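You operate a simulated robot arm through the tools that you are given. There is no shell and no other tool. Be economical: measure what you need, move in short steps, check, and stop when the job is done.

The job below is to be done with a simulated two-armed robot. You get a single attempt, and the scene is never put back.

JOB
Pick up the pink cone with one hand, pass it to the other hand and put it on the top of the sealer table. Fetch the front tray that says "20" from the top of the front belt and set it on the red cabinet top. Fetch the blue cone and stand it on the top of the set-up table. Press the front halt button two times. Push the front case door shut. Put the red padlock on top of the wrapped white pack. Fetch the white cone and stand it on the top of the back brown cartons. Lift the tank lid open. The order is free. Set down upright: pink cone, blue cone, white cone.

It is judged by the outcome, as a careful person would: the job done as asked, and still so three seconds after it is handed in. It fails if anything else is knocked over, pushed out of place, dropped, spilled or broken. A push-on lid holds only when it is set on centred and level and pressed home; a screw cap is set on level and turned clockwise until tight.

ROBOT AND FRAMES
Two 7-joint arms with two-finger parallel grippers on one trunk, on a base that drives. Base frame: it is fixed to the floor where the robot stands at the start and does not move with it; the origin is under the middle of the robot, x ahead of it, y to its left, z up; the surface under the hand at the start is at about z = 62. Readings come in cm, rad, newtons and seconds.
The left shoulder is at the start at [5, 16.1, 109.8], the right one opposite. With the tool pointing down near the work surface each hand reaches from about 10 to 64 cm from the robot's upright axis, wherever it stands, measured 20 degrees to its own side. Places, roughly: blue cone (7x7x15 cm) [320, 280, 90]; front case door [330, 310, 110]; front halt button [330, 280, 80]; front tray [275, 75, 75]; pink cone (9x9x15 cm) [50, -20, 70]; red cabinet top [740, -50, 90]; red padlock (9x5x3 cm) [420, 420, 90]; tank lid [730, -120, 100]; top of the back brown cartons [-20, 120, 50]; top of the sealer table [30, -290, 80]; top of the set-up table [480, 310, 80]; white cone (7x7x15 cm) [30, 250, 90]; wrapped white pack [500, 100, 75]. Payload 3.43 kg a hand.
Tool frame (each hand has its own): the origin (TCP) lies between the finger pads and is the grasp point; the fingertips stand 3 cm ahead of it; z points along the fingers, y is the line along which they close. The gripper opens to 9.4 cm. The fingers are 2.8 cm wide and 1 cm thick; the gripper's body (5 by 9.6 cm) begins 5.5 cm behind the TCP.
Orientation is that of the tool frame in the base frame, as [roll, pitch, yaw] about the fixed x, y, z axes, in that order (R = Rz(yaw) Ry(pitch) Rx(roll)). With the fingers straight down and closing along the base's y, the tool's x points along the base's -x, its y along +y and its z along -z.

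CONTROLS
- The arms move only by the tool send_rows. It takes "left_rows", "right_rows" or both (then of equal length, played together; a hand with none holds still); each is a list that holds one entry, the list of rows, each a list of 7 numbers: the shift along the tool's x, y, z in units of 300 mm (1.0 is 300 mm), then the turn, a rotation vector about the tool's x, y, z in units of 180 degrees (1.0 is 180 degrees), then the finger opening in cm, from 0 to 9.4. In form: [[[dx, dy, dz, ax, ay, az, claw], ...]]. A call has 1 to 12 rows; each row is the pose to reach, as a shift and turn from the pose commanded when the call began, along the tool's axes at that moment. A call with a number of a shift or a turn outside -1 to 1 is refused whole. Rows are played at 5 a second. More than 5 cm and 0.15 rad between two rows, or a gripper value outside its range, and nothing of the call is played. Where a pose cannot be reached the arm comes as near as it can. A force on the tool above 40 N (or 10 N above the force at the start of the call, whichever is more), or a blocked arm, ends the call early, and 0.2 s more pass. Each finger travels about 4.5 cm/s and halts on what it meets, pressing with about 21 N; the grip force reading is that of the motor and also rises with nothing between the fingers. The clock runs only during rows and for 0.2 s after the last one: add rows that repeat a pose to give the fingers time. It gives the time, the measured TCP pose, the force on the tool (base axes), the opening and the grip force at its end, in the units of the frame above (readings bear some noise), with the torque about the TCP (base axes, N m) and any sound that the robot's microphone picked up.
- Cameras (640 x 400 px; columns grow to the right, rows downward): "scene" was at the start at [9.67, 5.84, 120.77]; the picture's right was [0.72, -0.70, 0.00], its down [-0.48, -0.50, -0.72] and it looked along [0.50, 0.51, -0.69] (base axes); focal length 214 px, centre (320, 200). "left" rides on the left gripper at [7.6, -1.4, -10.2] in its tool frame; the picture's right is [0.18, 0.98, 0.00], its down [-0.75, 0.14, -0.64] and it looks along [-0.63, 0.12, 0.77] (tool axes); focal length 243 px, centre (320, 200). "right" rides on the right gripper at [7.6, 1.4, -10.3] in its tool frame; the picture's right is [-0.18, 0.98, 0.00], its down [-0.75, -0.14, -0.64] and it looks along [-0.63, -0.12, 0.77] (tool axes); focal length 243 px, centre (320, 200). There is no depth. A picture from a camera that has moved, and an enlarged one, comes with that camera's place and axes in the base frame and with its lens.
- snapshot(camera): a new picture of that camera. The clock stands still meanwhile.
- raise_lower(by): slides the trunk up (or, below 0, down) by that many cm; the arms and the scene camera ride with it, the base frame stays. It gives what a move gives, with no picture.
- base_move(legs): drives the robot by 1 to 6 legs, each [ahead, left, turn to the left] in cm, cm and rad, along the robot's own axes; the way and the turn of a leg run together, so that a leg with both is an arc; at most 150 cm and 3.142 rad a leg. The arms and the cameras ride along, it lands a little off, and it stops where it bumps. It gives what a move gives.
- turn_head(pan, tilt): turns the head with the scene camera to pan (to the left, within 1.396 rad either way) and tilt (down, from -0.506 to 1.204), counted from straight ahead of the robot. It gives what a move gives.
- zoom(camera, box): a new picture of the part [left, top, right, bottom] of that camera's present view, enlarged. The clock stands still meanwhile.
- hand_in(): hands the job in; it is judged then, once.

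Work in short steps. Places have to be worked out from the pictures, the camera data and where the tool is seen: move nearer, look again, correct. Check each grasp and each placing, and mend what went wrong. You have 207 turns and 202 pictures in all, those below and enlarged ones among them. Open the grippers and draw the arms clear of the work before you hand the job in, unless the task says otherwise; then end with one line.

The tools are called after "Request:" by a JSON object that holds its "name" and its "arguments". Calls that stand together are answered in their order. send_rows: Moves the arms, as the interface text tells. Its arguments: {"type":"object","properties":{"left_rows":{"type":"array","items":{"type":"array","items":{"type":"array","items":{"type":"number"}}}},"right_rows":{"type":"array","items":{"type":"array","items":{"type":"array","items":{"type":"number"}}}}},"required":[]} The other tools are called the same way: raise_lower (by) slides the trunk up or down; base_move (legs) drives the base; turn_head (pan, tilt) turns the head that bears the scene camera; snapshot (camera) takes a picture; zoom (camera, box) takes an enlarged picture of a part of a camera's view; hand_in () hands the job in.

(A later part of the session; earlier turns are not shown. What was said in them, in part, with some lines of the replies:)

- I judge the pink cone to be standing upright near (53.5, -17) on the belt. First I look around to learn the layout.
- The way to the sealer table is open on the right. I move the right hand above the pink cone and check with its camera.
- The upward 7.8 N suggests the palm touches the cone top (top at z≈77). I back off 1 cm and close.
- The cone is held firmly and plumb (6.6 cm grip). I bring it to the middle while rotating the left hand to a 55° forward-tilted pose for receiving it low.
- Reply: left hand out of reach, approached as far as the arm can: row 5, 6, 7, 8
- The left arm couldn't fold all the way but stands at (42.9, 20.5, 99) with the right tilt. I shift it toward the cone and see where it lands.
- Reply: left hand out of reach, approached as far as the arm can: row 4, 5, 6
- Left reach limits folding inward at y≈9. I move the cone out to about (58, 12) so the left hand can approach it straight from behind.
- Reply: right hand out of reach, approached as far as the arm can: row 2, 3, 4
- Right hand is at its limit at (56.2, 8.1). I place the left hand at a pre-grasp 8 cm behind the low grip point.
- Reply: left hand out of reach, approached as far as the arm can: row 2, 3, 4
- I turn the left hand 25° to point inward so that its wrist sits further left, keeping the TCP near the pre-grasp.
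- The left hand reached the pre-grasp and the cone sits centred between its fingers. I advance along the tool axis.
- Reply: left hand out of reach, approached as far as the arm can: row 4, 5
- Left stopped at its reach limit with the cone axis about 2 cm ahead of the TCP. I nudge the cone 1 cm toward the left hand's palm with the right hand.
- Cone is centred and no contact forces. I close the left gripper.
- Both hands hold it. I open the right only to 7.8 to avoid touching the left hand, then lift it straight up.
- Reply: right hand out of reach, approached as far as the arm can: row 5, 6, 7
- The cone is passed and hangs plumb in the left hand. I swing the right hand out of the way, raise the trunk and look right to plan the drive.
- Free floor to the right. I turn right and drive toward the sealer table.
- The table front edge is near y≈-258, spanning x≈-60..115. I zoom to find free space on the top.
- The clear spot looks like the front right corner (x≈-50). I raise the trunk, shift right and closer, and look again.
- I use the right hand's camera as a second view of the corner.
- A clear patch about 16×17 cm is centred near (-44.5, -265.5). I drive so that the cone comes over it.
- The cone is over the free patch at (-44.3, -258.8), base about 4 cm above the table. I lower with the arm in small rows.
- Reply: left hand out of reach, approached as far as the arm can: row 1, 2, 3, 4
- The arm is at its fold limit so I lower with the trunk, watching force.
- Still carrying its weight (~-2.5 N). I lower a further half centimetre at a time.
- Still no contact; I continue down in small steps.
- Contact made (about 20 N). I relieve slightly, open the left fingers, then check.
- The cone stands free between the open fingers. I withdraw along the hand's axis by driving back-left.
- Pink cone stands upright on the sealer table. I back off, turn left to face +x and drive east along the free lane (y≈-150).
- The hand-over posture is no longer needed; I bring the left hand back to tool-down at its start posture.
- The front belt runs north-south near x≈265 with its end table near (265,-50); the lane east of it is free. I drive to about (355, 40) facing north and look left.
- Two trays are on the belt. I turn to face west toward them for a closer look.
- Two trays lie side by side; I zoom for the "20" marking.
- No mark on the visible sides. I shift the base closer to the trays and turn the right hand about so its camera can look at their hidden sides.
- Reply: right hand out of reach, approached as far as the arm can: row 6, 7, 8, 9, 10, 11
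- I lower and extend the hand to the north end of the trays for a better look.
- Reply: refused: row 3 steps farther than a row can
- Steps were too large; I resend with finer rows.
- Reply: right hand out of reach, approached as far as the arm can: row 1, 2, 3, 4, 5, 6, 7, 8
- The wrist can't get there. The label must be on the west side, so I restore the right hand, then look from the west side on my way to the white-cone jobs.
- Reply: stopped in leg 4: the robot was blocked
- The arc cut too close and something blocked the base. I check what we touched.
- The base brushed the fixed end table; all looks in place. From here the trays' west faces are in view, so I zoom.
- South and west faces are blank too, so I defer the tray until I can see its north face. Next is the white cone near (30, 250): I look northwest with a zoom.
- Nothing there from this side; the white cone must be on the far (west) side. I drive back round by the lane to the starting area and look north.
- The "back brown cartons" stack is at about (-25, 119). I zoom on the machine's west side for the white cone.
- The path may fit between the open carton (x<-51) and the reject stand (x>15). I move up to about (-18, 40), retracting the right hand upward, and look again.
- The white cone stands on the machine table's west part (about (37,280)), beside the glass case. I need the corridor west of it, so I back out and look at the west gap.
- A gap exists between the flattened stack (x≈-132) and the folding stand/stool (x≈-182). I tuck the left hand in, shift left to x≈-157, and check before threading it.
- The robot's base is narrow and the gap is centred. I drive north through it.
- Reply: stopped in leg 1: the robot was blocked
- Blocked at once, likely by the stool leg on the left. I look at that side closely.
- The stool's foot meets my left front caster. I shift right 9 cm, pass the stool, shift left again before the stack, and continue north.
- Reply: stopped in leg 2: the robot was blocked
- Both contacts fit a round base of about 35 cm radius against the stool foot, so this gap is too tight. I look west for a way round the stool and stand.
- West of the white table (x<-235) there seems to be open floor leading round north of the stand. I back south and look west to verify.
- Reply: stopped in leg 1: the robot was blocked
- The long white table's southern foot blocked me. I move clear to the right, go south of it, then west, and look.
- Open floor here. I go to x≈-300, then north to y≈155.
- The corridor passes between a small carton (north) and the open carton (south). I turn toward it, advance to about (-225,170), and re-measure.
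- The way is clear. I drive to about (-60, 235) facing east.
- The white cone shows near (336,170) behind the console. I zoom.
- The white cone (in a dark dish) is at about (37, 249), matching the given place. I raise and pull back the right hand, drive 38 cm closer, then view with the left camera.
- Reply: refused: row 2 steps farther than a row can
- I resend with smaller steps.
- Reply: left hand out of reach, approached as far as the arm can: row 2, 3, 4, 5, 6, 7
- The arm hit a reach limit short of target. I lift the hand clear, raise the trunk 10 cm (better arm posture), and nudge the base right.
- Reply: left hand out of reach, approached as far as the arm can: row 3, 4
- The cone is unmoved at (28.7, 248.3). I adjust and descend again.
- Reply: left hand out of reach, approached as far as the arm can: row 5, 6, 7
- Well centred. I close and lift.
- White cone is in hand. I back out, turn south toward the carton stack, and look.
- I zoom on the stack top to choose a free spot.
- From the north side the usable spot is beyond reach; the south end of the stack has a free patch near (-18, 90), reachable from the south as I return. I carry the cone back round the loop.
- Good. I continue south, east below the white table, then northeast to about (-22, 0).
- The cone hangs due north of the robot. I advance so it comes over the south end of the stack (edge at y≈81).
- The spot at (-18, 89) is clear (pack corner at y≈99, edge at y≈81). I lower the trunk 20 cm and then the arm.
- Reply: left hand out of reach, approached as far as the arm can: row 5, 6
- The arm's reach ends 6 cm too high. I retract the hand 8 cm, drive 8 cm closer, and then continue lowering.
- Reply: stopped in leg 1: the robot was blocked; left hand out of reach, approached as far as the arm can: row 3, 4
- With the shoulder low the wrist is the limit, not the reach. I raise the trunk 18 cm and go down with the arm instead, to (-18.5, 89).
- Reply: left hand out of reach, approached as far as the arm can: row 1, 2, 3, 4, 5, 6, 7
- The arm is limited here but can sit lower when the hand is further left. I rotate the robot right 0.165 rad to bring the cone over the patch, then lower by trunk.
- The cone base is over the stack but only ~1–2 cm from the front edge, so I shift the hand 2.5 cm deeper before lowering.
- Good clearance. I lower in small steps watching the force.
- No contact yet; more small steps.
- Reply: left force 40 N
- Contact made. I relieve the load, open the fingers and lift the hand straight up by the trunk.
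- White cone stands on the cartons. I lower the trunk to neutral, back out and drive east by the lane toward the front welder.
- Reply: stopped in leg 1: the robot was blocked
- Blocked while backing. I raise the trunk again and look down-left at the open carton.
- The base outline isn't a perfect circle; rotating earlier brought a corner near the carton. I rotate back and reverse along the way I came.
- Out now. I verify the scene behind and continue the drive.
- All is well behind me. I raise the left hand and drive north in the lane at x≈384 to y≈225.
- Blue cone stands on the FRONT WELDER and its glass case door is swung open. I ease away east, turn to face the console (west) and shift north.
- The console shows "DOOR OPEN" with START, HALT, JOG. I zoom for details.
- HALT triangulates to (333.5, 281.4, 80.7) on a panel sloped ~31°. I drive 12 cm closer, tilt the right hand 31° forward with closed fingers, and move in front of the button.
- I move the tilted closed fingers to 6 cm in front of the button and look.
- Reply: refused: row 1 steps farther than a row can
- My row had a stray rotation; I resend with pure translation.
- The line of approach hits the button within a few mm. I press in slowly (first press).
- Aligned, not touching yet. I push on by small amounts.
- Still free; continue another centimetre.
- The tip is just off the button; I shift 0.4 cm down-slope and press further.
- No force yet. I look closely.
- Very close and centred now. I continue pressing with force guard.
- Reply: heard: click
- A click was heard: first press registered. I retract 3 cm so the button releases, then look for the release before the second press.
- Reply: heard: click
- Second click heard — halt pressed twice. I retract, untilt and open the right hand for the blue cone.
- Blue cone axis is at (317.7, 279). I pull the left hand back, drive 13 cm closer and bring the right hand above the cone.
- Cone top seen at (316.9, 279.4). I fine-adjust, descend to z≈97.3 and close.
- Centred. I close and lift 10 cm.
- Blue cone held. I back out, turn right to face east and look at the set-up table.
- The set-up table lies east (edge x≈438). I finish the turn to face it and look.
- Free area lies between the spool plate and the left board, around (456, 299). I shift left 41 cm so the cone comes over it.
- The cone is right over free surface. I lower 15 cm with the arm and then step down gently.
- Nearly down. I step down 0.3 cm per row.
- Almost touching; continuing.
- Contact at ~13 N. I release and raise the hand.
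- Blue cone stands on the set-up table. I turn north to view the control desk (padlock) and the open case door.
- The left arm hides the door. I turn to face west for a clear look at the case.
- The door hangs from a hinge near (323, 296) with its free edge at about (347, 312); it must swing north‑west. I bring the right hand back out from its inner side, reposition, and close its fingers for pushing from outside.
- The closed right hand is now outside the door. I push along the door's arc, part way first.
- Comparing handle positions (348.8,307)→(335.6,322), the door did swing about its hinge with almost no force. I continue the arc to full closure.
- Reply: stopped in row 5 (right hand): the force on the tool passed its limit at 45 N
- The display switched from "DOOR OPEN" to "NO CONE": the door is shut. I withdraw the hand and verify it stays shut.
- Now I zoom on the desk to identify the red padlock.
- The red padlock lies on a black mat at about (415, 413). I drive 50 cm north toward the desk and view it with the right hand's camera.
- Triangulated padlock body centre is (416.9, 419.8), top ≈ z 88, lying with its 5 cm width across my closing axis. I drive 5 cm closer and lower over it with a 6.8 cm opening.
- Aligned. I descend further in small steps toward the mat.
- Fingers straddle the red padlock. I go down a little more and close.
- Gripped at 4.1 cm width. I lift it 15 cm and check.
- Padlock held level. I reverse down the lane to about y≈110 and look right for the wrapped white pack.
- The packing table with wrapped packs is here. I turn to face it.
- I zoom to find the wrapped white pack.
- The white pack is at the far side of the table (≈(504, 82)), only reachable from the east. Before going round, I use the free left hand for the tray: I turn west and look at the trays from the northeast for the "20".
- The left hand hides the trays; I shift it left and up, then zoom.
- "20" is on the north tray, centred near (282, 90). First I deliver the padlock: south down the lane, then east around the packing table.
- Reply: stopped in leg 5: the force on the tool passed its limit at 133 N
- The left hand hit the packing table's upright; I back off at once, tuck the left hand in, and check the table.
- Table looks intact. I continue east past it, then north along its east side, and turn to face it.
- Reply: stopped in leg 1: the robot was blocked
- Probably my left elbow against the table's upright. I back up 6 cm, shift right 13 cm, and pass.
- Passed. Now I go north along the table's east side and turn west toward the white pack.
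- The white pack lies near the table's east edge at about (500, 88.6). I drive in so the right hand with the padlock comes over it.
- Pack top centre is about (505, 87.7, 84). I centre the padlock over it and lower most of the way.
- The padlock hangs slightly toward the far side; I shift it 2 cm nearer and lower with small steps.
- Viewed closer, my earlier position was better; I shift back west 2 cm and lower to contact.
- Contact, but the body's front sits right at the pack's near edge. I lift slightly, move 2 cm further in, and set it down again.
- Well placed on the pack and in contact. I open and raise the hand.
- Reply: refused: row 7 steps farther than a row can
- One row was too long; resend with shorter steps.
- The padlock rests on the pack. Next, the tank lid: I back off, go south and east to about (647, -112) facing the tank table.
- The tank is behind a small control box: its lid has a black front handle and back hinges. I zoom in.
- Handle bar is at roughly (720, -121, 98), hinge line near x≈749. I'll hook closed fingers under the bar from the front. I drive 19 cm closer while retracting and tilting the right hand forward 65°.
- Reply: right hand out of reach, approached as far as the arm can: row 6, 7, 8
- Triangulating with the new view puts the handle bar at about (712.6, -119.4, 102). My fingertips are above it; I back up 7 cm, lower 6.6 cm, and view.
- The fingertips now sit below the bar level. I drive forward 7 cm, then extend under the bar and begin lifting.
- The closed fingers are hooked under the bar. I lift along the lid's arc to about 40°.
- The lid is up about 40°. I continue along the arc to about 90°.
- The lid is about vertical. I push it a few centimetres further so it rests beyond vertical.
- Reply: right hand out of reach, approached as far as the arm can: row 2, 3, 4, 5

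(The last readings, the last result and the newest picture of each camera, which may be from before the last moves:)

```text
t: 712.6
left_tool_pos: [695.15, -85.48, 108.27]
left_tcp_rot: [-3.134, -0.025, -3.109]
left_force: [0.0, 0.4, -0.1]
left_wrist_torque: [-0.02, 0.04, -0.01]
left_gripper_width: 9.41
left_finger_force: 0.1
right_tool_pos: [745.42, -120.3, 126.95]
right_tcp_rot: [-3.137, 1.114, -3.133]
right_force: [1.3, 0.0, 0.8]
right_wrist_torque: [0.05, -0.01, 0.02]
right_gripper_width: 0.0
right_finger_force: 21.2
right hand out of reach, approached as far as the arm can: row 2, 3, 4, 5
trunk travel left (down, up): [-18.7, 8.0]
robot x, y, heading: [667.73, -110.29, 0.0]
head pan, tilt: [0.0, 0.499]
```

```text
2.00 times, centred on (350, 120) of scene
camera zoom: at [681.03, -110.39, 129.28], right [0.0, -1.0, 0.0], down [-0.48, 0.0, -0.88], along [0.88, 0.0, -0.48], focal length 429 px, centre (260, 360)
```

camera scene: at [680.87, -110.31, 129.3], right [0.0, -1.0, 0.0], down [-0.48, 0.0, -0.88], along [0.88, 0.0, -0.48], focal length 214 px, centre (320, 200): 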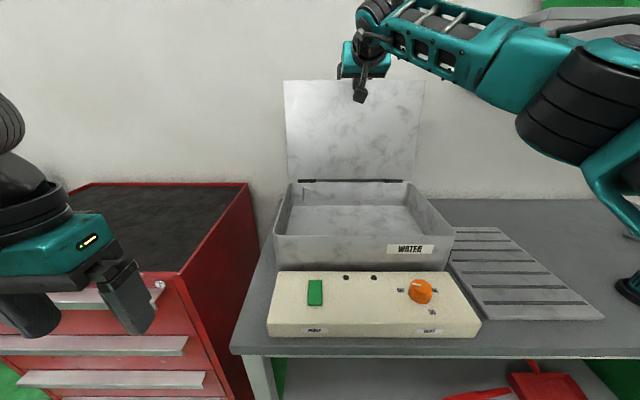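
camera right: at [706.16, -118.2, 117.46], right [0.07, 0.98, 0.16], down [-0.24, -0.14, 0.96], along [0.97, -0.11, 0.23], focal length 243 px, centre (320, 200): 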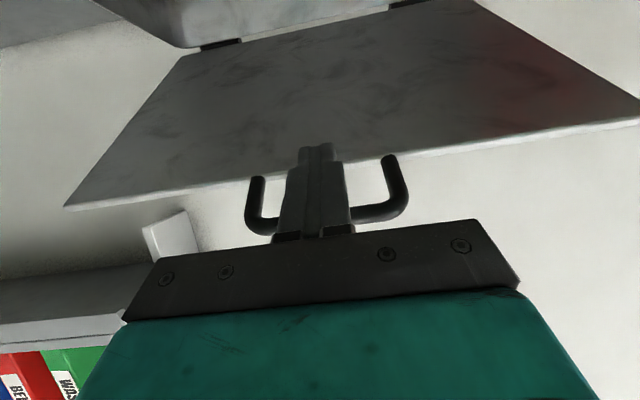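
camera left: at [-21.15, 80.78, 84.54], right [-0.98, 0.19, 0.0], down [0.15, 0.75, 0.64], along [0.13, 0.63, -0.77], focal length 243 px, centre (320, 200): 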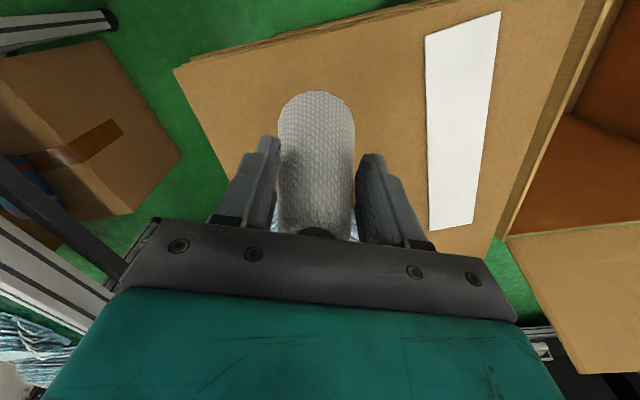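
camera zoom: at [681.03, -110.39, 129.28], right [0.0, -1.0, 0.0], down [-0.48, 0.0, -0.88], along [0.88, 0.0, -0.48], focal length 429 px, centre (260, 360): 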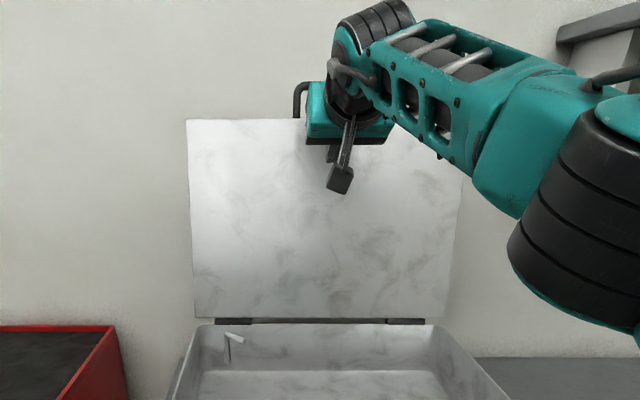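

The lid leans past vertical. I withdraw the fingers and check that it stays.

Request:
{"name": "send_rows", "arguments": {"right_rows": [[[0, 0, -0.08, 0, 0, 0, 0], [0, 0, -0.2, 0, 0, 0, 0], [0, 0, -0.34, 0, 0, 0, 0], [0, 0, -0.48, 0, 0, 0, 0], [0, 0, -0.62, 0, 0, 0, 0], [0, 0, -0.7, 0, 0, 0, 0]]]}}

Request:
{"name": "base_move", "arguments": {"legs": [[-20, 0, 0]]}}

Request:
{"name": "snapshot", "arguments": {"camera": "scene"}}

```text
t: 714.0
left_tool_pos: [694.99, -85.5, 108.17]
left_tcp_rot: [-3.134, -0.026, -3.108]
left_force: [-0.4, -0.2, -0.7]
left_wrist_torque: [0.0, -0.01, 0.0]
left_gripper_width: 9.4
left_finger_force: 0.0
right_tool_pos: [726.28, -120.41, 136.11]
right_tcp_rot: [-3.134, 1.118, -3.132]
right_force: [-0.3, -0.3, 0.3]
right_wrist_torque: [0.01, 0.0, 0.01]
right_gripper_width: 0.0
right_finger_force: 21.1
trunk travel left (down, up): [-18.7, 8.0]
robot x, y, heading: [667.5, -109.98, 0.002]
head pan, tilt: [0.0, 0.499]
```

```text
t: 715.6
left_tool_pos: [675.22, -85.67, 108.22]
left_tcp_rot: [-3.133, -0.023, -3.112]
left_force: [-0.2, 0.4, -0.6]
left_wrist_torque: [-0.01, 0.01, 0.02]
left_gripper_width: 9.42
left_finger_force: 0.0
right_tool_pos: [706.43, -120.49, 136.07]
right_tcp_rot: [-3.136, 1.117, -3.135]
right_force: [-0.5, 0.2, 0.4]
right_wrist_torque: [0.03, 0.03, 0.03]
right_gripper_width: 0.0
right_finger_force: 21.3
trunk travel left (down, up): [-18.7, 8.0]
robot x, y, heading: [647.89, -110.37, -0.002]
head pan, tilt: [0.0, 0.499]
```

```text
32 pictures are left
camera scene: at [660.97, -110.44, 129.32], right [0.0, -1.0, 0.0], down [-0.48, 0.0, -0.88], along [0.88, 0.0, -0.48], focal length 214 px, centre (320, 200)
```

scene: 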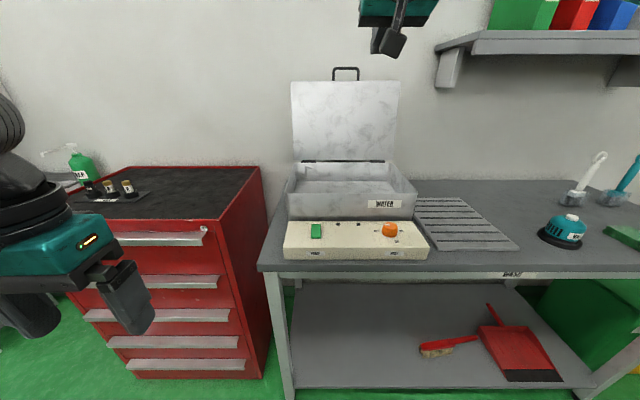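

The lid stays open. I untilt the right hand here in free space, then drive back to the front belt for the "20" tray.

Request:
{"name": "send_rows", "arguments": {"right_rows": [[[0.1, -0.025, -0.004, 0, 0.04, 0, 2], [0.2, -0.05, -0.008, 0, 0.08, 0, 4], [0.3, -0.075, -0.013, 0, 0.12, 0, 5], [0.4, -0.1, -0.018, 0, 0.16, 0, 5], [0.5, -0.125, -0.022, 0, 0.2, 0, 5], [0.6, -0.15, -0.027, 0, 0.24, 0, 5], [0.7, -0.175, -0.031, 0, 0.28, 0, 5], [0.8, -0.2, -0.036, 0, 0.32, 0, 5], [0.9, -0.23, -0.04, 0, 0.356, 0, 5]]]}}

Request:
{"name": "base_move", "arguments": {"legs": [[-40, 56, 0], [0, 0, 3.14], [150, 0, 0], [73, 0, 0], [0, 0, -1.571], [143, 0, 0]]}}

```text
t: 717.6
left_tool_pos: [675.33, -85.66, 108.43]
left_tcp_rot: [-3.135, -0.023, -3.111]
left_force: [0.1, 0.2, 1.3]
left_wrist_torque: [0.01, -0.03, 0.0]
left_gripper_width: 9.4
left_finger_force: 0.1
right_tool_pos: [693.74, -127.93, 112.37]
right_tcp_rot: [-3.139, -0.006, -3.141]
right_force: [1.0, 0.8, 0.3]
right_wrist_torque: [-0.01, 0.03, -0.01]
right_gripper_width: 4.98
right_finger_force: 0.0
trunk travel left (down, up): [-18.7, 8.0]
robot x, y, heading: [647.77, -110.6, -0.002]
head pan, tilt: [0.0, 0.499]
```

```text
t: 751.6
left_tool_pos: [374.19, 131.73, 108.28]
left_tcp_rot: [-3.136, -0.026, -1.62]
left_force: [-0.1, -0.9, -0.2]
left_wrist_torque: [-0.06, -0.04, 0.01]
left_gripper_width: 9.39
left_finger_force: 0.1
right_tool_pos: [417.6, 146.63, 112.29]
right_tcp_rot: [-3.138, -0.002, -1.646]
right_force: [0.4, -0.1, -0.7]
right_wrist_torque: [-0.01, 0.02, 0.01]
right_gripper_width: 4.98
right_finger_force: 0.1
trunk travel left (down, up): [-18.7, 8.0]
robot x, y, heading: [396.81, 102.22, 1.494]
head pan, tilt: [0.0, 0.499]
```

I turn west, shift south to y≈62 and approach to x≈342, lowering the trunk to neutral; the right hand will take the tray's south wall.

Request:
{"name": "base_move", "arguments": {"legs": [[0, 0, 1.648], [0, 38, 0], [52, 0, 0]]}}

Request:
{"name": "raise_lower", "arguments": {"by": -6}}

Request:
{"name": "turn_head", "arguments": {"pan": -0.3, "tilt": 0.75}}

Request:
{"name": "snapshot", "arguments": {"camera": "scene"}}

```text
t: 762.1
left_tool_pos: [315.07, 41.32, 108.32]
left_tcp_rot: [-3.133, -0.025, 0.001]
left_force: [-0.5, 0.2, -0.1]
left_wrist_torque: [-0.02, 0.0, -0.02]
left_gripper_width: 9.39
left_finger_force: 0.1
right_tool_pos: [297.93, 84.05, 112.38]
right_tcp_rot: [-3.139, -0.002, -0.028]
right_force: [-0.3, -0.4, -0.4]
right_wrist_torque: [-0.01, 0.0, 0.01]
right_gripper_width: 5.02
right_finger_force: 0.1
trunk travel left (down, up): [-18.7, 8.0]
robot x, y, heading: [343.42, 65.61, 3.114]
head pan, tilt: [0.0, 0.499]
```

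```text
t: 763.1
left_tool_pos: [315.29, 41.49, 102.22]
left_tcp_rot: [-3.135, -0.025, 0.001]
left_force: [-0.4, 0.1, 0.2]
left_wrist_torque: [-0.02, 0.03, 0.0]
left_gripper_width: 9.42
left_finger_force: 0.1
right_tool_pos: [298.07, 84.16, 106.33]
right_tcp_rot: [-3.139, -0.002, -0.026]
right_force: [0.9, 0.6, 0.1]
right_wrist_torque: [-0.02, -0.04, 0.0]
right_gripper_width: 5.0
right_finger_force: 0.2
trunk travel left (down, up): [-12.7, 14.0]
robot x, y, heading: [343.08, 65.41, 3.115]
head pan, tilt: [0.0, 0.499]
```

```text
t: 763.9
left_tool_pos: [315.1, 41.44, 102.43]
left_tcp_rot: [-3.133, -0.024, 0.001]
left_force: [-0.1, -0.8, 1.2]
left_wrist_torque: [0.0, -0.01, 0.0]
left_gripper_width: 9.41
left_finger_force: 0.1
right_tool_pos: [297.99, 84.19, 106.52]
right_tcp_rot: [-3.139, -0.002, -0.026]
right_force: [0.5, 0.4, 0.1]
right_wrist_torque: [0.02, 0.01, 0.0]
right_gripper_width: 4.98
right_finger_force: 0.0
trunk travel left (down, up): [-12.7, 14.0]
robot x, y, heading: [343.24, 65.46, 3.113]
head pan, tilt: [-0.3, 0.75]
```

```text
31 pictures are left
camera scene: at [331.25, 68.23, 121.12], right [0.32, 0.95, 0.0], down [0.65, -0.22, -0.73], along [-0.69, 0.24, -0.68], focal length 214 px, centre (320, 200)
```

scene: 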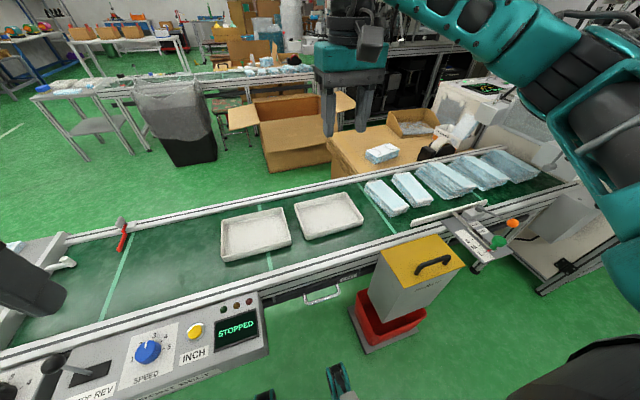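

The "20" tray is the right-hand one; its south wall is near y≈79. I bring the right hand above that wall and check with its camera.

Request:
{"name": "send_rows", "arguments": {"right_rows": [[[-0.09, 0.03, 0.08, 0, 0, 0, 4], [-0.18, 0.06, 0.16, 0, 0, 0, 4], [-0.27, 0.09, 0.24, 0, 0, 0, 4], [-0.36, 0.12, 0.32, 0, 0, 0, 4], [-0.45, 0.15, 0.4, 0, 0, 0, 4], [-0.533, 0.173, 0.467, 0, 0, 0, 4], [-0.533, 0.173, 0.467, 0, 0, 0, 4]]]}}

Request:
{"name": "snapshot", "arguments": {"camera": "right"}}

```text
t: 765.5
left_tool_pos: [315.17, 41.48, 102.26]
left_tcp_rot: [-3.133, -0.024, 0.0]
left_force: [-1.4, 0.0, 0.2]
left_wrist_torque: [0.06, -0.01, 0.0]
left_gripper_width: 9.39
left_finger_force: 0.0
right_tool_pos: [281.91, 79.3, 92.48]
right_tcp_rot: [-3.138, -0.001, -0.024]
right_force: [-0.7, -0.7, -0.4]
right_wrist_torque: [0.0, 0.03, 0.0]
right_gripper_width: 4.0
right_finger_force: 0.0
trunk travel left (down, up): [-12.7, 14.0]
robot x, y, heading: [342.98, 65.23, 3.114]
head pan, tilt: [-0.3, 0.75]
```

```text
30 pictures are left
camera right: at [289.54, 77.84, 102.77], right [-0.21, -0.98, 0.0], down [-0.75, 0.16, 0.64], along [-0.63, 0.14, -0.77], focal length 243 px, centre (320, 200)
```

right: 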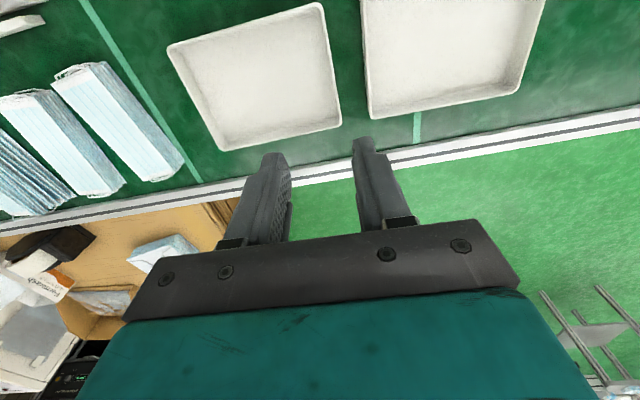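

South wall is at y≈78.3. I shift 0.8 cm, descend straddling it, and look.

Request:
{"name": "send_rows", "arguments": {"right_rows": [[[0.01, 0.027, 0.15, 0, 0, 0, 4], [0.01, 0.027, 0.3, 0, 0, 0, 4], [0.01, 0.027, 0.45, 0, 0, 0, 4], [0.01, 0.027, 0.6, 0, 0, 0, 4], [0.01, 0.027, 0.72, 0, 0, 0, 4], [0.01, 0.027, 0.8, 0, 0, 0, 4], [0.01, 0.027, 0.835, 0, 0, 0, 4]]]}}

Request:
{"name": "snapshot", "arguments": {"camera": "right"}}

```text
t: 767.1
left_tool_pos: [315.12, 41.49, 102.34]
left_tcp_rot: [-3.135, -0.026, 0.0]
left_force: [0.1, -0.4, 0.2]
left_wrist_torque: [-0.01, 0.02, -0.02]
left_gripper_width: 9.39
left_finger_force: 0.2
right_tool_pos: [284.19, 79.0, 68.59]
right_tcp_rot: [-3.137, -0.001, -0.027]
right_force: [-0.7, 0.2, 0.2]
right_wrist_torque: [0.01, 0.02, 0.0]
right_gripper_width: 3.98
right_finger_force: 0.0
right hand out of reach, approached as far as the arm can: row 5, 6, 7
trunk travel left (down, up): [-12.7, 14.0]
robot x, y, heading: [343.3, 65.59, 3.113]
head pan, tilt: [-0.3, 0.75]
```

```text
29 pictures are left
camera right: at [291.75, 77.44, 78.92], right [-0.21, -0.98, 0.0], down [-0.75, 0.16, 0.64], along [-0.63, 0.14, -0.77], focal length 243 px, centre (320, 200)
```

right: 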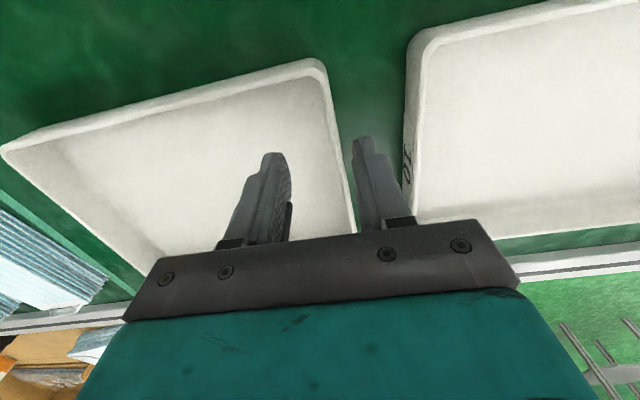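

Fingers straddle the south wall. I drive 2.5 cm closer to centre on the wall and lower the trunk 2 cm.

Request:
{"name": "base_move", "arguments": {"legs": [[2.5, 0, 0]]}}

Request:
{"name": "raise_lower", "arguments": {"by": -1.8}}

Request:
{"name": "send_rows", "arguments": {"right_rows": [[[0, 0, 0, 0, 0, 0, 2], [0, 0, 0, 0, 0, 0, 0], [0, 0, 0, 0, 0, 0, 0], [0, 0, 0, 0, 0, 0, 0]]]}}

Request:
{"name": "snapshot", "arguments": {"camera": "right"}}

```text
t: 767.9
left_tool_pos: [312.74, 41.5, 102.25]
left_tcp_rot: [-3.133, -0.025, 0.001]
left_force: [-0.2, -0.3, 0.1]
left_wrist_torque: [0.02, 0.02, 0.0]
left_gripper_width: 9.42
left_finger_force: 0.1
right_tool_pos: [281.67, 79.16, 68.48]
right_tcp_rot: [-3.139, -0.003, -0.027]
right_force: [0.4, -0.2, -0.2]
right_wrist_torque: [0.03, -0.05, 0.01]
right_gripper_width: 3.98
right_finger_force: 0.2
trunk travel left (down, up): [-12.7, 14.0]
robot x, y, heading: [340.68, 65.77, 3.114]
head pan, tilt: [-0.3, 0.75]
```

```text
t: 768.6
left_tool_pos: [312.62, 41.53, 100.55]
left_tcp_rot: [-3.136, -0.025, -0.001]
left_force: [-0.6, 0.1, 1.3]
left_wrist_torque: [0.02, 0.01, -0.04]
left_gripper_width: 9.39
left_finger_force: 0.3
right_tool_pos: [281.56, 79.04, 66.73]
right_tcp_rot: [-3.137, -0.003, -0.028]
right_force: [1.3, 0.2, -0.4]
right_wrist_torque: [0.02, 0.02, 0.02]
right_gripper_width: 4.01
right_finger_force: 0.1
trunk travel left (down, up): [-10.9, 15.8]
robot x, y, heading: [340.28, 65.53, 3.118]
head pan, tilt: [-0.3, 0.75]
```

```text
t: 769.6
left_tool_pos: [312.72, 41.48, 100.44]
left_tcp_rot: [-3.135, -0.024, 0.0]
left_force: [-0.3, 0.1, 0.0]
left_wrist_torque: [0.0, 0.0, -0.03]
left_gripper_width: 9.4
left_finger_force: 0.1
right_tool_pos: [281.69, 79.05, 66.83]
right_tcp_rot: [-3.139, -0.004, -0.024]
right_force: [0.3, -0.6, 0.1]
right_wrist_torque: [-0.03, 0.01, -0.04]
right_gripper_width: 0.31
right_finger_force: 21.6
trunk travel left (down, up): [-10.9, 15.8]
robot x, y, heading: [340.43, 65.41, 3.114]
head pan, tilt: [-0.3, 0.75]
```

```text
28 pictures are left
camera right: at [289.22, 77.52, 77.15], right [-0.21, -0.98, 0.0], down [-0.75, 0.16, 0.64], along [-0.63, 0.14, -0.77], focal length 243 px, centre (320, 200)
```

right: 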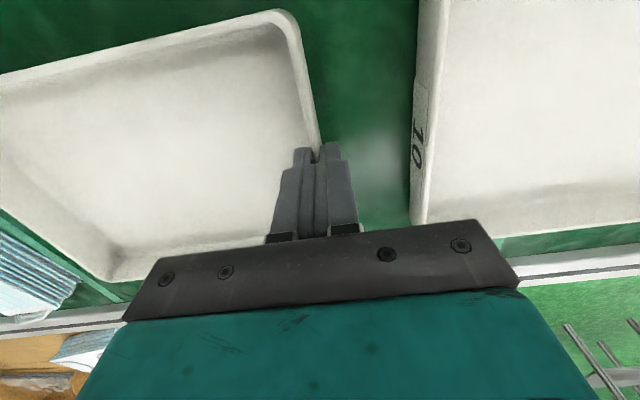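

Wall gripped (0.3 cm). I test-lift 4 cm by the trunk and look at droop.

Request:
{"name": "raise_lower", "arguments": {"by": 4}}

Request:
{"name": "snapshot", "arguments": {"camera": "scene"}}

```text
t: 770.4
left_tool_pos: [312.48, 41.39, 104.51]
left_tcp_rot: [-3.132, -0.026, -0.001]
left_force: [-0.5, -1.0, 0.4]
left_wrist_torque: [0.0, 0.02, 0.02]
left_gripper_width: 9.4
left_finger_force: 0.1
right_tool_pos: [281.63, 79.08, 70.71]
right_tcp_rot: [-3.137, -0.004, -0.026]
right_force: [0.1, -0.4, -0.5]
right_wrist_torque: [-0.11, 0.01, 0.01]
right_gripper_width: 0.33
right_finger_force: 21.6
trunk travel left (down, up): [-14.9, 11.8]
robot x, y, heading: [340.58, 65.59, 3.115]
head pan, tilt: [-0.3, 0.75]
```

```text
27 pictures are left
camera scene: at [328.72, 68.3, 123.31], right [0.32, 0.95, 0.0], down [0.65, -0.22, -0.73], along [-0.69, 0.24, -0.68], focal length 214 px, centre (320, 200)
```

scene: 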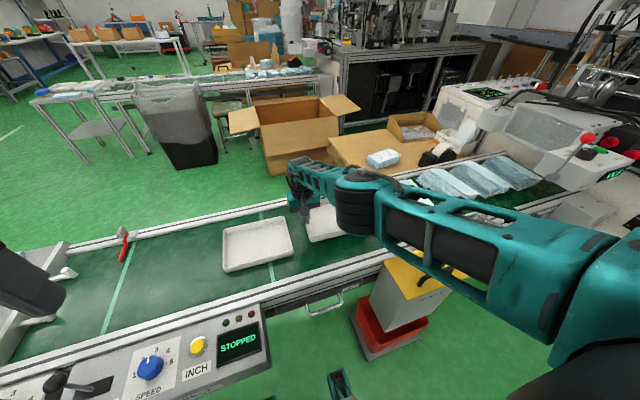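

The tray is light (~1 N) and held. I raise it with trunk and arm, retract, and back out into the lane.

Request:
{"name": "raise_lower", "arguments": {"by": 8}}

Request:
{"name": "send_rows", "arguments": {"right_rows": [[[0.03, 0, -0.1, 0, 0, 0, 0], [0.08, 0, -0.2, 0, 0, 0, 0], [0.15, 0, -0.3, 0, 0, 0, 0], [0.22, 0, -0.4, 0, 0, 0, 0], [0.28, 0, -0.5, 0, 0, 0, 0], [0.32, 0, -0.6, 0, 0, 0, 0], [0.35, 0, -0.7, 0, 0, 0, 0]]]}}

Request:
{"name": "base_move", "arguments": {"legs": [[-48, 0, 0]]}}

Request:
{"name": "snapshot", "arguments": {"camera": "scene"}}

```text
t: 771.6
left_tool_pos: [312.7, 41.58, 112.56]
left_tcp_rot: [-3.133, -0.024, 0.001]
left_force: [0.7, -0.2, 0.3]
left_wrist_torque: [0.0, 0.0, 0.0]
left_gripper_width: 9.38
left_finger_force: 0.1
right_tool_pos: [281.56, 79.07, 78.89]
right_tcp_rot: [-3.137, -0.003, -0.027]
right_force: [-0.6, 0.1, -0.5]
right_wrist_torque: [-0.09, 0.01, -0.02]
right_gripper_width: 0.3
right_finger_force: 21.1
trunk travel left (down, up): [-22.9, 3.8]
robot x, y, heading: [340.74, 65.74, 3.113]
head pan, tilt: [-0.3, 0.75]
```

```text
t: 773.2
left_tool_pos: [312.57, 41.58, 112.61]
left_tcp_rot: [-3.133, -0.024, 0.0]
left_force: [0.9, -1.0, -0.6]
left_wrist_torque: [-0.01, 0.04, 0.01]
left_gripper_width: 9.42
left_finger_force: 0.0
right_tool_pos: [279.05, 72.07, 94.85]
right_tcp_rot: [3.115, -0.008, -0.04]
right_force: [-0.4, -0.7, -0.1]
right_wrist_torque: [-0.07, 0.02, -0.04]
right_gripper_width: 0.31
right_finger_force: 21.1
right hand out of reach, approached as far as the arm can: row 1, 2, 3, 4, 5, 6, 7
trunk travel left (down, up): [-22.9, 3.8]
robot x, y, heading: [340.78, 65.89, 3.112]
head pan, tilt: [-0.3, 0.75]
```

```text
t: 776.1
left_tool_pos: [361.04, 40.23, 112.6]
left_tcp_rot: [-3.134, -0.025, 0.002]
left_force: [-0.1, -1.0, 0.6]
left_wrist_torque: [-0.02, 0.04, 0.0]
left_gripper_width: 9.38
left_finger_force: 0.1
right_tool_pos: [327.27, 70.63, 94.82]
right_tcp_rot: [3.112, -0.009, -0.04]
right_force: [-0.1, 1.3, -0.5]
right_wrist_torque: [-0.04, 0.02, -0.03]
right_gripper_width: 0.35
right_finger_force: 21.3
trunk travel left (down, up): [-22.9, 3.8]
robot x, y, heading: [389.19, 64.4, 3.109]
head pan, tilt: [-0.3, 0.75]
```

```text
26 pictures are left
camera scene: at [377.04, 66.95, 131.32], right [0.32, 0.95, 0.0], down [0.65, -0.22, -0.73], along [-0.69, 0.24, -0.68], focal length 214 px, centre (320, 200)
```

scene: 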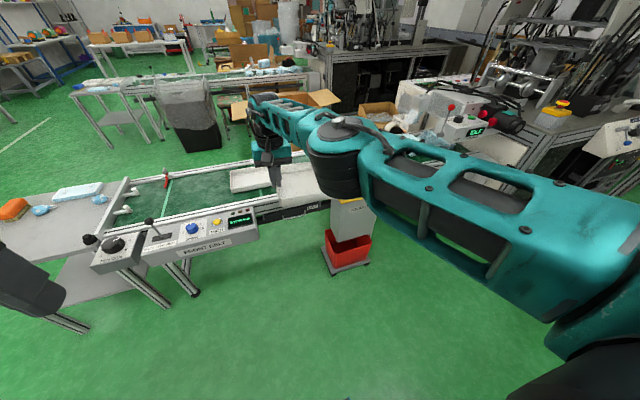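

The tray is out and level; the other tray stayed in place. I bring the hand in and a bit higher to a comfortable carrying pose.

Request:
{"name": "send_rows", "arguments": {"right_rows": [[[0.08, -0.04, 0, 0, 0, 0, 0], [0.16, -0.1, 0, 0, 0, 0, 0], [0.24, -0.16, -0.05, 0, 0, 0, 0], [0.32, -0.22, -0.1, 0, 0, 0, 0], [0.4, -0.28, -0.17, 0, 0, 0, 0], [0.4, -0.3, -0.25, 0, 0, 0, 0], [0.4, -0.3, -0.33, 0, 0, 0, 0], [0.4, -0.3, -0.4, 0, 0, 0, 0]]]}}

Request:
{"name": "snapshot", "arguments": {"camera": "right"}}

```text
t: 777.9
left_tool_pos: [361.17, 40.6, 112.79]
left_tcp_rot: [-3.139, -0.023, 0.0]
left_force: [1.3, 0.0, 0.3]
left_wrist_torque: [-0.03, 0.03, 0.0]
left_gripper_width: 9.39
left_finger_force: 0.0
right_tool_pos: [326.84, 74.38, 110.02]
right_tcp_rot: [3.108, -0.01, -0.038]
right_force: [0.1, 0.5, -1.3]
right_wrist_torque: [-0.14, 0.05, 0.01]
right_gripper_width: 0.32
right_finger_force: 20.7
right hand out of reach, approached as far as the arm can: row 1, 2, 3, 4, 5, 6, 7, 8
trunk travel left (down, up): [-22.9, 3.8]
robot x, y, heading: [388.92, 63.84, 3.12]
head pan, tilt: [-0.3, 0.75]
```

```text
25 pictures are left
camera right: at [334.36, 73.14, 120.37], right [-0.22, -0.97, 0.03], down [-0.75, 0.19, 0.63], along [-0.62, 0.12, -0.78], focal length 243 px, centre (320, 200)
```

right: 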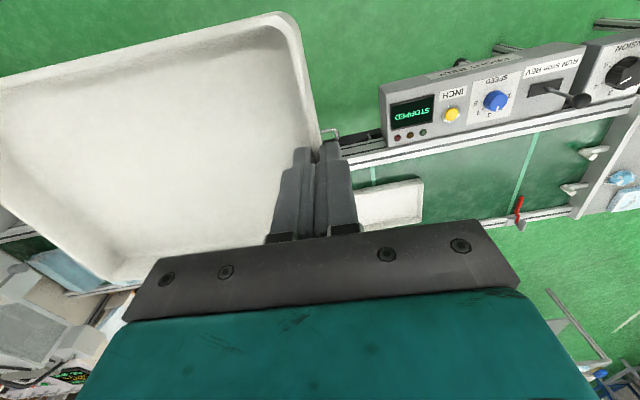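

The tray is carried firmly at z≈105. I drive: south, then east along y≈-54 to x≈602.

Request:
{"name": "base_move", "arguments": {"legs": [[0, 0, 1.592], [118, 0, 0], [0, 0, 1.571], [150, 0, 0], [63, 0, 0]]}}

Request:
{"name": "turn_head", "arguments": {"pan": 0.0, "tilt": 0.45}}

Request:
{"name": "snapshot", "arguments": {"camera": "scene"}}

```text
t: 801.7
left_tool_pos: [626.2, -38.58, 112.56]
left_tcp_rot: [-3.134, -0.023, 3.133]
left_force: [0.4, -0.1, -0.2]
left_wrist_torque: [-0.02, 0.03, 0.02]
left_gripper_width: 9.37
left_finger_force: 0.0
right_tool_pos: [659.98, -72.83, 109.88]
right_tcp_rot: [3.112, -0.007, 3.093]
right_force: [-0.7, -0.2, -1.2]
right_wrist_torque: [0.05, 0.03, -0.02]
right_gripper_width: 0.34
right_finger_force: 21.0
trunk travel left (down, up): [-22.9, 3.8]
robot x, y, heading: [598.18, -62.06, -0.037]
head pan, tilt: [-0.3, 0.75]
```

```text
t: 802.5
left_tool_pos: [626.2, -38.47, 112.5]
left_tcp_rot: [-3.134, -0.024, 3.131]
left_force: [0.0, 0.1, 0.2]
left_wrist_torque: [-0.03, 0.02, 0.01]
left_gripper_width: 9.43
left_finger_force: 0.1
right_tool_pos: [660.11, -72.91, 109.91]
right_tcp_rot: [3.112, -0.007, 3.091]
right_force: [-1.4, -0.3, 0.0]
right_wrist_torque: [0.07, -0.02, 0.0]
right_gripper_width: 0.34
right_finger_force: 21.4
trunk travel left (down, up): [-22.9, 3.8]
robot x, y, heading: [597.84, -62.33, -0.037]
head pan, tilt: [0.0, 0.45]
```

```text
24 pictures are left
camera scene: at [611.05, -62.88, 133.95], right [-0.04, -1.0, 0.0], down [-0.44, 0.02, -0.9], along [0.9, -0.03, -0.44], focal length 214 px, centre (320, 200)
```

scene: 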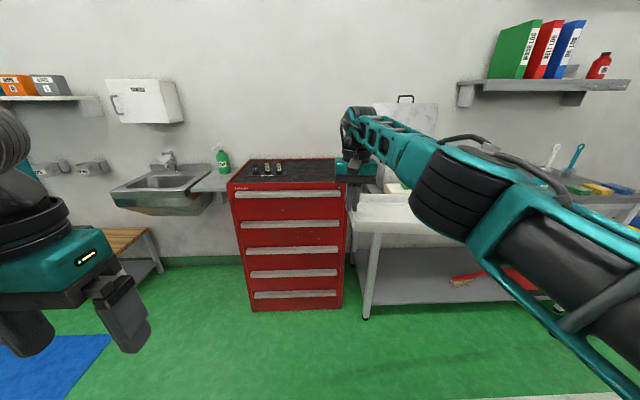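

The cabinet top spans x≈716–766, y≈-78..-20 with small items near y>-46. I aim the tray for y -52..-72 and drive there.

Request:
{"name": "base_move", "arguments": {"legs": [[0, 0, 0.037], [76, 18.6, 0]]}}

Request:
{"name": "turn_head", "arguments": {"pan": -0.1, "tilt": 0.6}}

Request:
{"name": "snapshot", "arguments": {"camera": "scene"}}

Request:
{"name": "snapshot", "arguments": {"camera": "right"}}

```text
t: 807.1
left_tool_pos: [700.27, -18.38, 112.63]
left_tcp_rot: [-3.134, -0.026, -3.105]
left_force: [0.2, 0.2, -0.5]
left_wrist_torque: [-0.02, 0.01, 0.02]
left_gripper_width: 9.39
left_finger_force: 0.0
right_tool_pos: [735.78, -51.16, 109.94]
right_tcp_rot: [3.11, -0.006, 3.137]
right_force: [0.3, -0.2, -1.0]
right_wrist_torque: [0.09, 0.0, -0.02]
right_gripper_width: 0.3
right_finger_force: 21.9
trunk travel left (down, up): [-22.9, 3.8]
robot x, y, heading: [673.19, -43.57, 0.008]
head pan, tilt: [0.0, 0.45]
```

```text
t: 807.8
left_tool_pos: [700.35, -18.37, 112.5]
left_tcp_rot: [-3.134, -0.024, -3.104]
left_force: [-1.1, -0.5, 0.5]
left_wrist_torque: [-0.02, 0.0, -0.02]
left_gripper_width: 9.41
left_finger_force: 0.1
right_tool_pos: [735.72, -51.18, 109.96]
right_tcp_rot: [3.112, -0.008, 3.137]
right_force: [0.5, 0.1, 0.1]
right_wrist_torque: [0.08, -0.01, 0.0]
right_gripper_width: 0.35
right_finger_force: 20.8
trunk travel left (down, up): [-22.9, 3.8]
robot x, y, heading: [673.24, -43.62, 0.006]
head pan, tilt: [-0.099, 0.6]
```

```text
23 pictures are left
camera scene: at [685.94, -44.27, 132.6], right [-0.09, -1.0, 0.0], down [-0.56, 0.05, -0.83], along [0.82, -0.08, -0.56], focal length 214 px, centre (320, 200)
```

scene: 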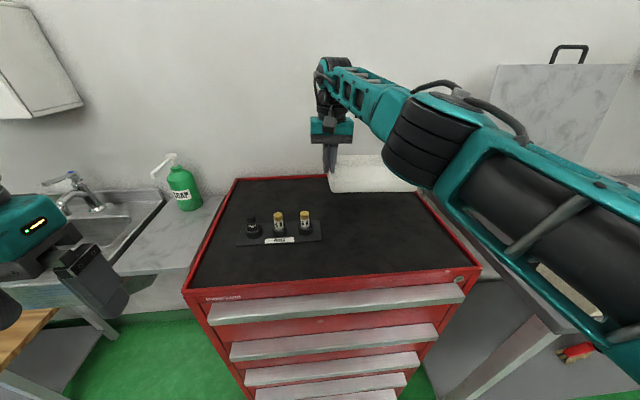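

```text
22 pictures are left
camera right: at [728.28, -49.92, 120.4], right [0.19, 0.98, 0.03], down [0.76, -0.16, 0.63], along [0.63, -0.1, -0.77], focal length 243 px, centre (320, 200)
```

right: 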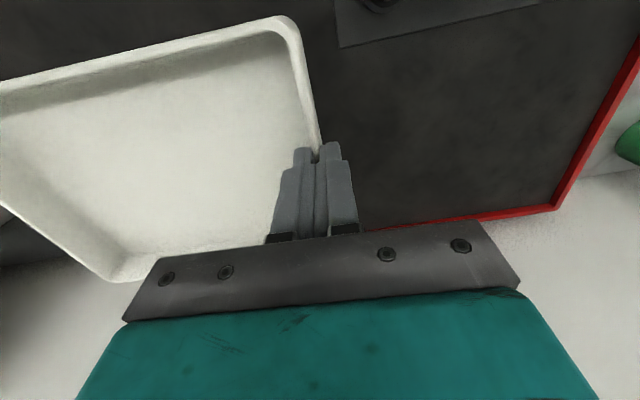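

The tray is over the cabinet. I shift 3 cm right and 2 cm ahead to clear the small items plate, then lower by trunk 9 cm.

Request:
{"name": "base_move", "arguments": {"legs": [[2, -3.3, 0]]}}

Request:
{"name": "raise_lower", "arguments": {"by": -9}}

Request:
{"name": "snapshot", "arguments": {"camera": "scene"}}

```text
t: 808.7
left_tool_pos: [702.41, -21.62, 112.55]
left_tcp_rot: [-3.134, -0.025, -3.104]
left_force: [0.2, 0.6, -0.3]
left_wrist_torque: [-0.01, 0.01, -0.02]
left_gripper_width: 9.39
left_finger_force: 0.1
right_tool_pos: [737.9, -54.53, 109.95]
right_tcp_rot: [3.113, -0.006, 3.137]
right_force: [-0.6, -0.5, -1.1]
right_wrist_torque: [0.12, 0.01, -0.02]
right_gripper_width: 0.31
right_finger_force: 21.3
trunk travel left (down, up): [-22.9, 3.8]
robot x, y, heading: [675.4, -46.63, 0.004]
head pan, tilt: [-0.099, 0.6]
```

```text
t: 810.0
left_tool_pos: [702.36, -21.6, 103.58]
left_tcp_rot: [-3.135, -0.024, -3.105]
left_force: [0.7, 1.4, 0.6]
left_wrist_torque: [-0.01, 0.0, 0.04]
left_gripper_width: 9.41
left_finger_force: 0.1
right_tool_pos: [737.75, -54.47, 101.09]
right_tcp_rot: [3.111, -0.007, 3.137]
right_force: [0.4, 0.0, -2.4]
right_wrist_torque: [0.08, 0.0, 0.01]
right_gripper_width: 0.36
right_finger_force: 20.5
trunk travel left (down, up): [-13.9, 12.8]
robot x, y, heading: [675.24, -46.77, 0.008]
head pan, tilt: [-0.099, 0.6]
```

```text
21 pictures are left
camera scene: at [687.97, -47.49, 123.6], right [-0.09, -1.0, 0.0], down [-0.56, 0.05, -0.83], along [0.82, -0.08, -0.56], focal length 214 px, centre (320, 200)
```

scene: 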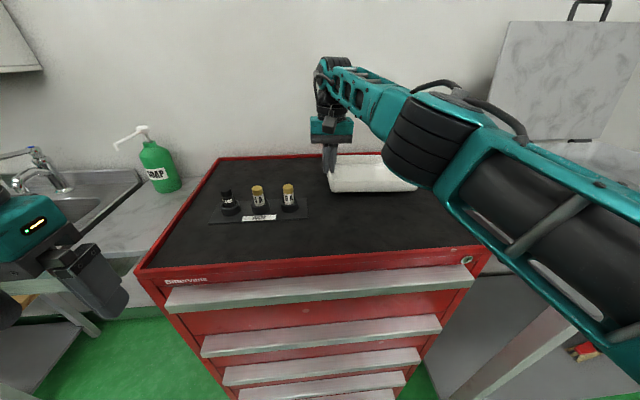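

Tray is inside the cabinet outline with margin. I lower in steps to contact.

Request:
{"name": "raise_lower", "arguments": {"by": -2.5}}

Request:
{"name": "raise_lower", "arguments": {"by": -0.8}}

Request:
{"name": "snapshot", "arguments": {"camera": "right"}}

```text
t: 810.7
left_tool_pos: [702.27, -21.62, 101.07]
left_tcp_rot: [-3.134, -0.023, -3.106]
left_force: [1.0, -0.3, -0.3]
left_wrist_torque: [-0.02, -0.05, 0.0]
left_gripper_width: 9.38
left_finger_force: 0.0
right_tool_pos: [737.75, -54.37, 98.81]
right_tcp_rot: [3.113, 0.001, 3.138]
right_force: [3.8, -1.1, 16.5]
right_wrist_torque: [-0.21, -0.31, 0.02]
right_gripper_width: 0.34
right_finger_force: 21.5
trunk travel left (down, up): [-11.4, 15.3]
robot x, y, heading: [675.14, -46.5, 0.007]
head pan, tilt: [-0.099, 0.6]
```

```text
t: 811.3
left_tool_pos: [702.22, -21.69, 100.29]
left_tcp_rot: [-3.134, -0.022, -3.105]
left_force: [0.3, -0.3, -0.9]
left_wrist_torque: [0.04, 0.01, -0.02]
left_gripper_width: 9.41
left_finger_force: 0.1
right_tool_pos: [737.77, -54.34, 97.79]
right_tcp_rot: [3.114, -0.002, 3.138]
right_force: [-0.6, 0.0, 18.0]
right_wrist_torque: [-0.48, -0.09, 0.03]
right_gripper_width: 0.42
right_finger_force: 20.7
trunk travel left (down, up): [-10.6, 16.1]
robot x, y, heading: [675.0, -46.69, 0.004]
head pan, tilt: [-0.099, 0.6]
```

```text
20 pictures are left
camera right: at [730.14, -53.09, 108.29], right [0.19, 0.98, 0.03], down [0.76, -0.16, 0.63], along [0.63, -0.1, -0.77], focal length 243 px, centre (320, 200)
```

right: 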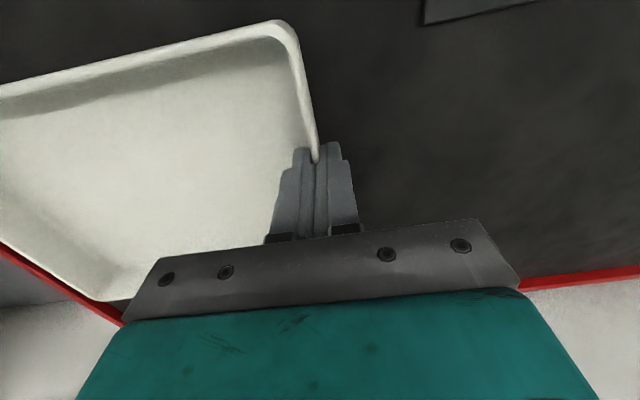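

Contact is made at the far end. I lower slightly more so the gripped end rests too, then open.

Request:
{"name": "raise_lower", "arguments": {"by": -0.5}}

Request:
{"name": "send_rows", "arguments": {"right_rows": [[[0, 0, 0, 0, 0, 0, 1.5], [0, 0, 0, 0, 0, 0, 3], [0, 0, 0, 0, 0, 0, 3.4], [0, 0, 0, 0, 0, 0, 3.4]]]}}

Request:
{"name": "snapshot", "arguments": {"camera": "right"}}

```text
t: 811.8
left_tool_pos: [702.16, -21.54, 99.81]
left_tcp_rot: [-3.134, -0.022, -3.104]
left_force: [-0.6, 0.1, -0.6]
left_wrist_torque: [0.02, 0.03, 0.0]
left_gripper_width: 9.39
left_finger_force: 0.0
right_tool_pos: [737.58, -54.38, 97.74]
right_tcp_rot: [3.112, 0.0, 3.137]
right_force: [0.9, 0.5, 27.1]
right_wrist_torque: [-0.46, 0.34, 0.19]
right_gripper_width: 0.36
right_finger_force: 20.6
trunk travel left (down, up): [-10.1, 16.6]
robot x, y, heading: [675.02, -46.85, 0.005]
head pan, tilt: [-0.099, 0.6]
```

```text
t: 812.8
left_tool_pos: [702.16, -21.67, 99.81]
left_tcp_rot: [-3.132, -0.021, -3.104]
left_force: [0.0, 0.2, 0.1]
left_wrist_torque: [-0.01, 0.0, 0.0]
left_gripper_width: 9.39
left_finger_force: 0.0
right_tool_pos: [737.78, -54.23, 97.5]
right_tcp_rot: [3.112, -0.004, 3.137]
right_force: [-0.7, 7.5, 19.1]
right_wrist_torque: [-0.15, -0.05, 0.0]
right_gripper_width: 2.92
right_finger_force: 0.0
trunk travel left (down, up): [-10.1, 16.6]
robot x, y, heading: [675.26, -46.53, 0.008]
head pan, tilt: [-0.099, 0.6]
```

```text
19 pictures are left
camera right: at [730.13, -52.97, 107.82], right [0.19, 0.98, 0.03], down [0.75, -0.16, 0.64], along [0.63, -0.1, -0.77], focal length 243 px, centre (320, 200)
```

right: 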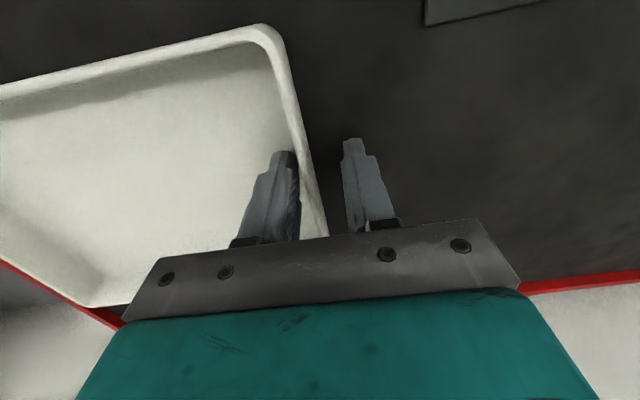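

The tray is down; I open a bit more so the inner finger clears the wall, then rise by the trunk.

Request:
{"name": "send_rows", "arguments": {"right_rows": [[[0, 0, -0.015, 0, 0, 0, 4.2], [0, 0, -0.02, 0, 0, 0, 5], [0, 0, -0.02, 0, 0, 0, 5]]]}}

Request:
{"name": "raise_lower", "arguments": {"by": 14}}

Request:
{"name": "snapshot", "arguments": {"camera": "right"}}

Request:
{"name": "snapshot", "arguments": {"camera": "scene"}}

```text
t: 813.6
left_tool_pos: [702.24, -21.64, 99.78]
left_tcp_rot: [-3.134, -0.024, -3.106]
left_force: [0.4, 0.2, 0.0]
left_wrist_torque: [0.0, 0.03, 0.0]
left_gripper_width: 9.38
left_finger_force: 0.2
right_tool_pos: [737.71, -54.53, 97.68]
right_tcp_rot: [3.112, -0.008, 3.136]
right_force: [-0.3, 0.3, -0.7]
right_wrist_torque: [0.0, 0.0, 0.0]
right_gripper_width: 5.0
right_finger_force: 0.1
trunk travel left (down, up): [-10.1, 16.6]
robot x, y, heading: [675.15, -46.69, 0.005]
head pan, tilt: [-0.099, 0.6]
```

```text
t: 815.3
left_tool_pos: [702.42, -21.6, 113.68]
left_tcp_rot: [-3.135, -0.025, -3.105]
left_force: [0.1, -0.8, 0.8]
left_wrist_torque: [0.0, -0.02, 0.0]
left_gripper_width: 9.39
left_finger_force: 0.2
right_tool_pos: [737.64, -54.35, 111.72]
right_tcp_rot: [3.112, -0.007, 3.137]
right_force: [0.5, -1.2, -1.1]
right_wrist_torque: [0.01, -0.03, -0.02]
right_gripper_width: 5.01
right_finger_force: 0.0
trunk travel left (down, up): [-24.1, 2.6]
robot x, y, heading: [675.17, -46.92, 0.007]
head pan, tilt: [-0.099, 0.6]
```

```text
18 pictures are left
camera right: at [730.24, -53.16, 122.19], right [0.19, 0.98, 0.03], down [0.76, -0.16, 0.63], along [0.63, -0.1, -0.77], focal length 243 px, centre (320, 200)
```

right: 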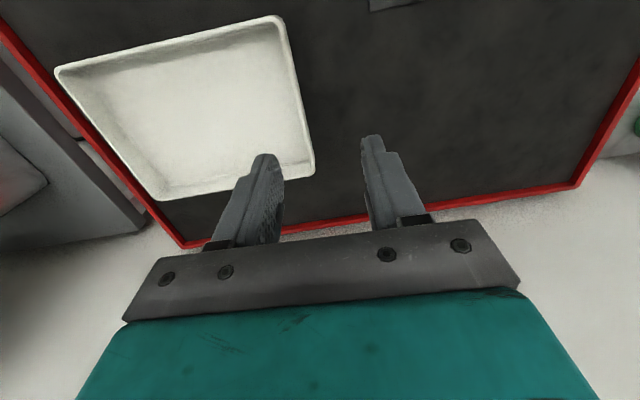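

```text
17 pictures are left
camera scene: at [687.99, -47.48, 133.79], right [-0.09, -1.0, 0.0], down [-0.56, 0.05, -0.82], along [0.82, -0.08, -0.57], focal length 214 px, centre (320, 200)
```

scene: 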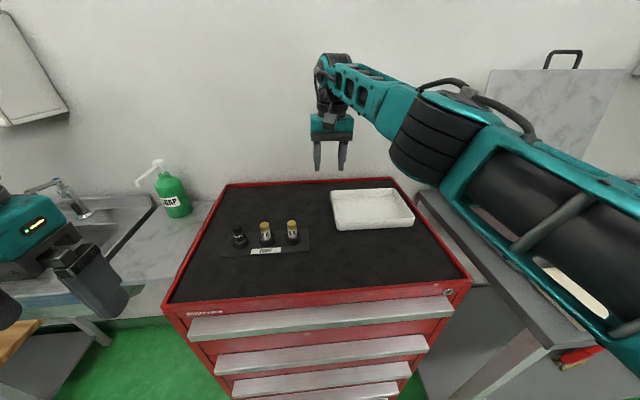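

The tray rests flat on the red cabinet, inside the rim, with the items plate undisturbed and the tank lid still open. I back away to draw the arms clear and take a last look.

Request:
{"name": "base_move", "arguments": {"legs": [[-45, 0, 0]]}}

Request:
{"name": "snapshot", "arguments": {"camera": "scene"}}

```text
t: 818.0
left_tool_pos: [656.25, -21.87, 113.76]
left_tcp_rot: [-3.136, -0.022, -3.108]
left_force: [-0.1, -0.5, 0.0]
left_wrist_torque: [-0.02, 0.01, -0.02]
left_gripper_width: 9.4
left_finger_force: 0.1
right_tool_pos: [691.44, -54.8, 111.72]
right_tcp_rot: [3.109, -0.005, 3.135]
right_force: [-0.9, 0.4, 0.4]
right_wrist_torque: [-0.02, 0.0, 0.0]
right_gripper_width: 4.99
right_finger_force: 0.1
trunk travel left (down, up): [-24.1, 2.6]
robot x, y, heading: [629.0, -47.09, 0.009]
head pan, tilt: [-0.099, 0.6]
```

```text
16 pictures are left
camera scene: at [641.77, -47.79, 133.81], right [-0.09, -1.0, 0.0], down [-0.56, 0.05, -0.83], along [0.82, -0.08, -0.56], focal length 214 px, centre (320, 200)
```

scene: 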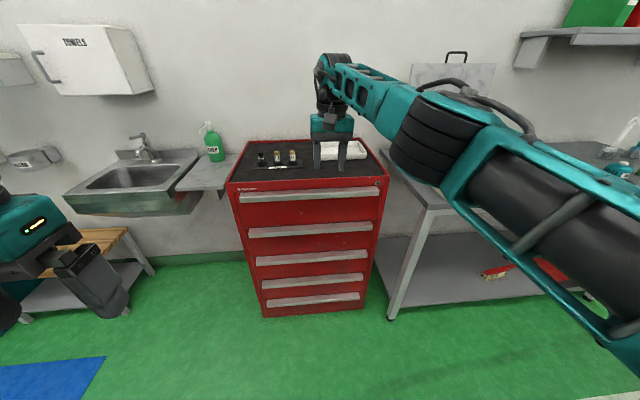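

All eight items are done, both grippers are open and empty, and the arms are clear, so I hand in.

Request:
{"name": "hand_in", "arguments": {}}

```text
The job is handed in.
```

I finished all eight tasks and handed the job in. On the way the base brushed fixed furniture a few times and the left hand hit the packing table's upright at 133 N; in the pictures I took around those bumps, nothing looked moved or knocked over.
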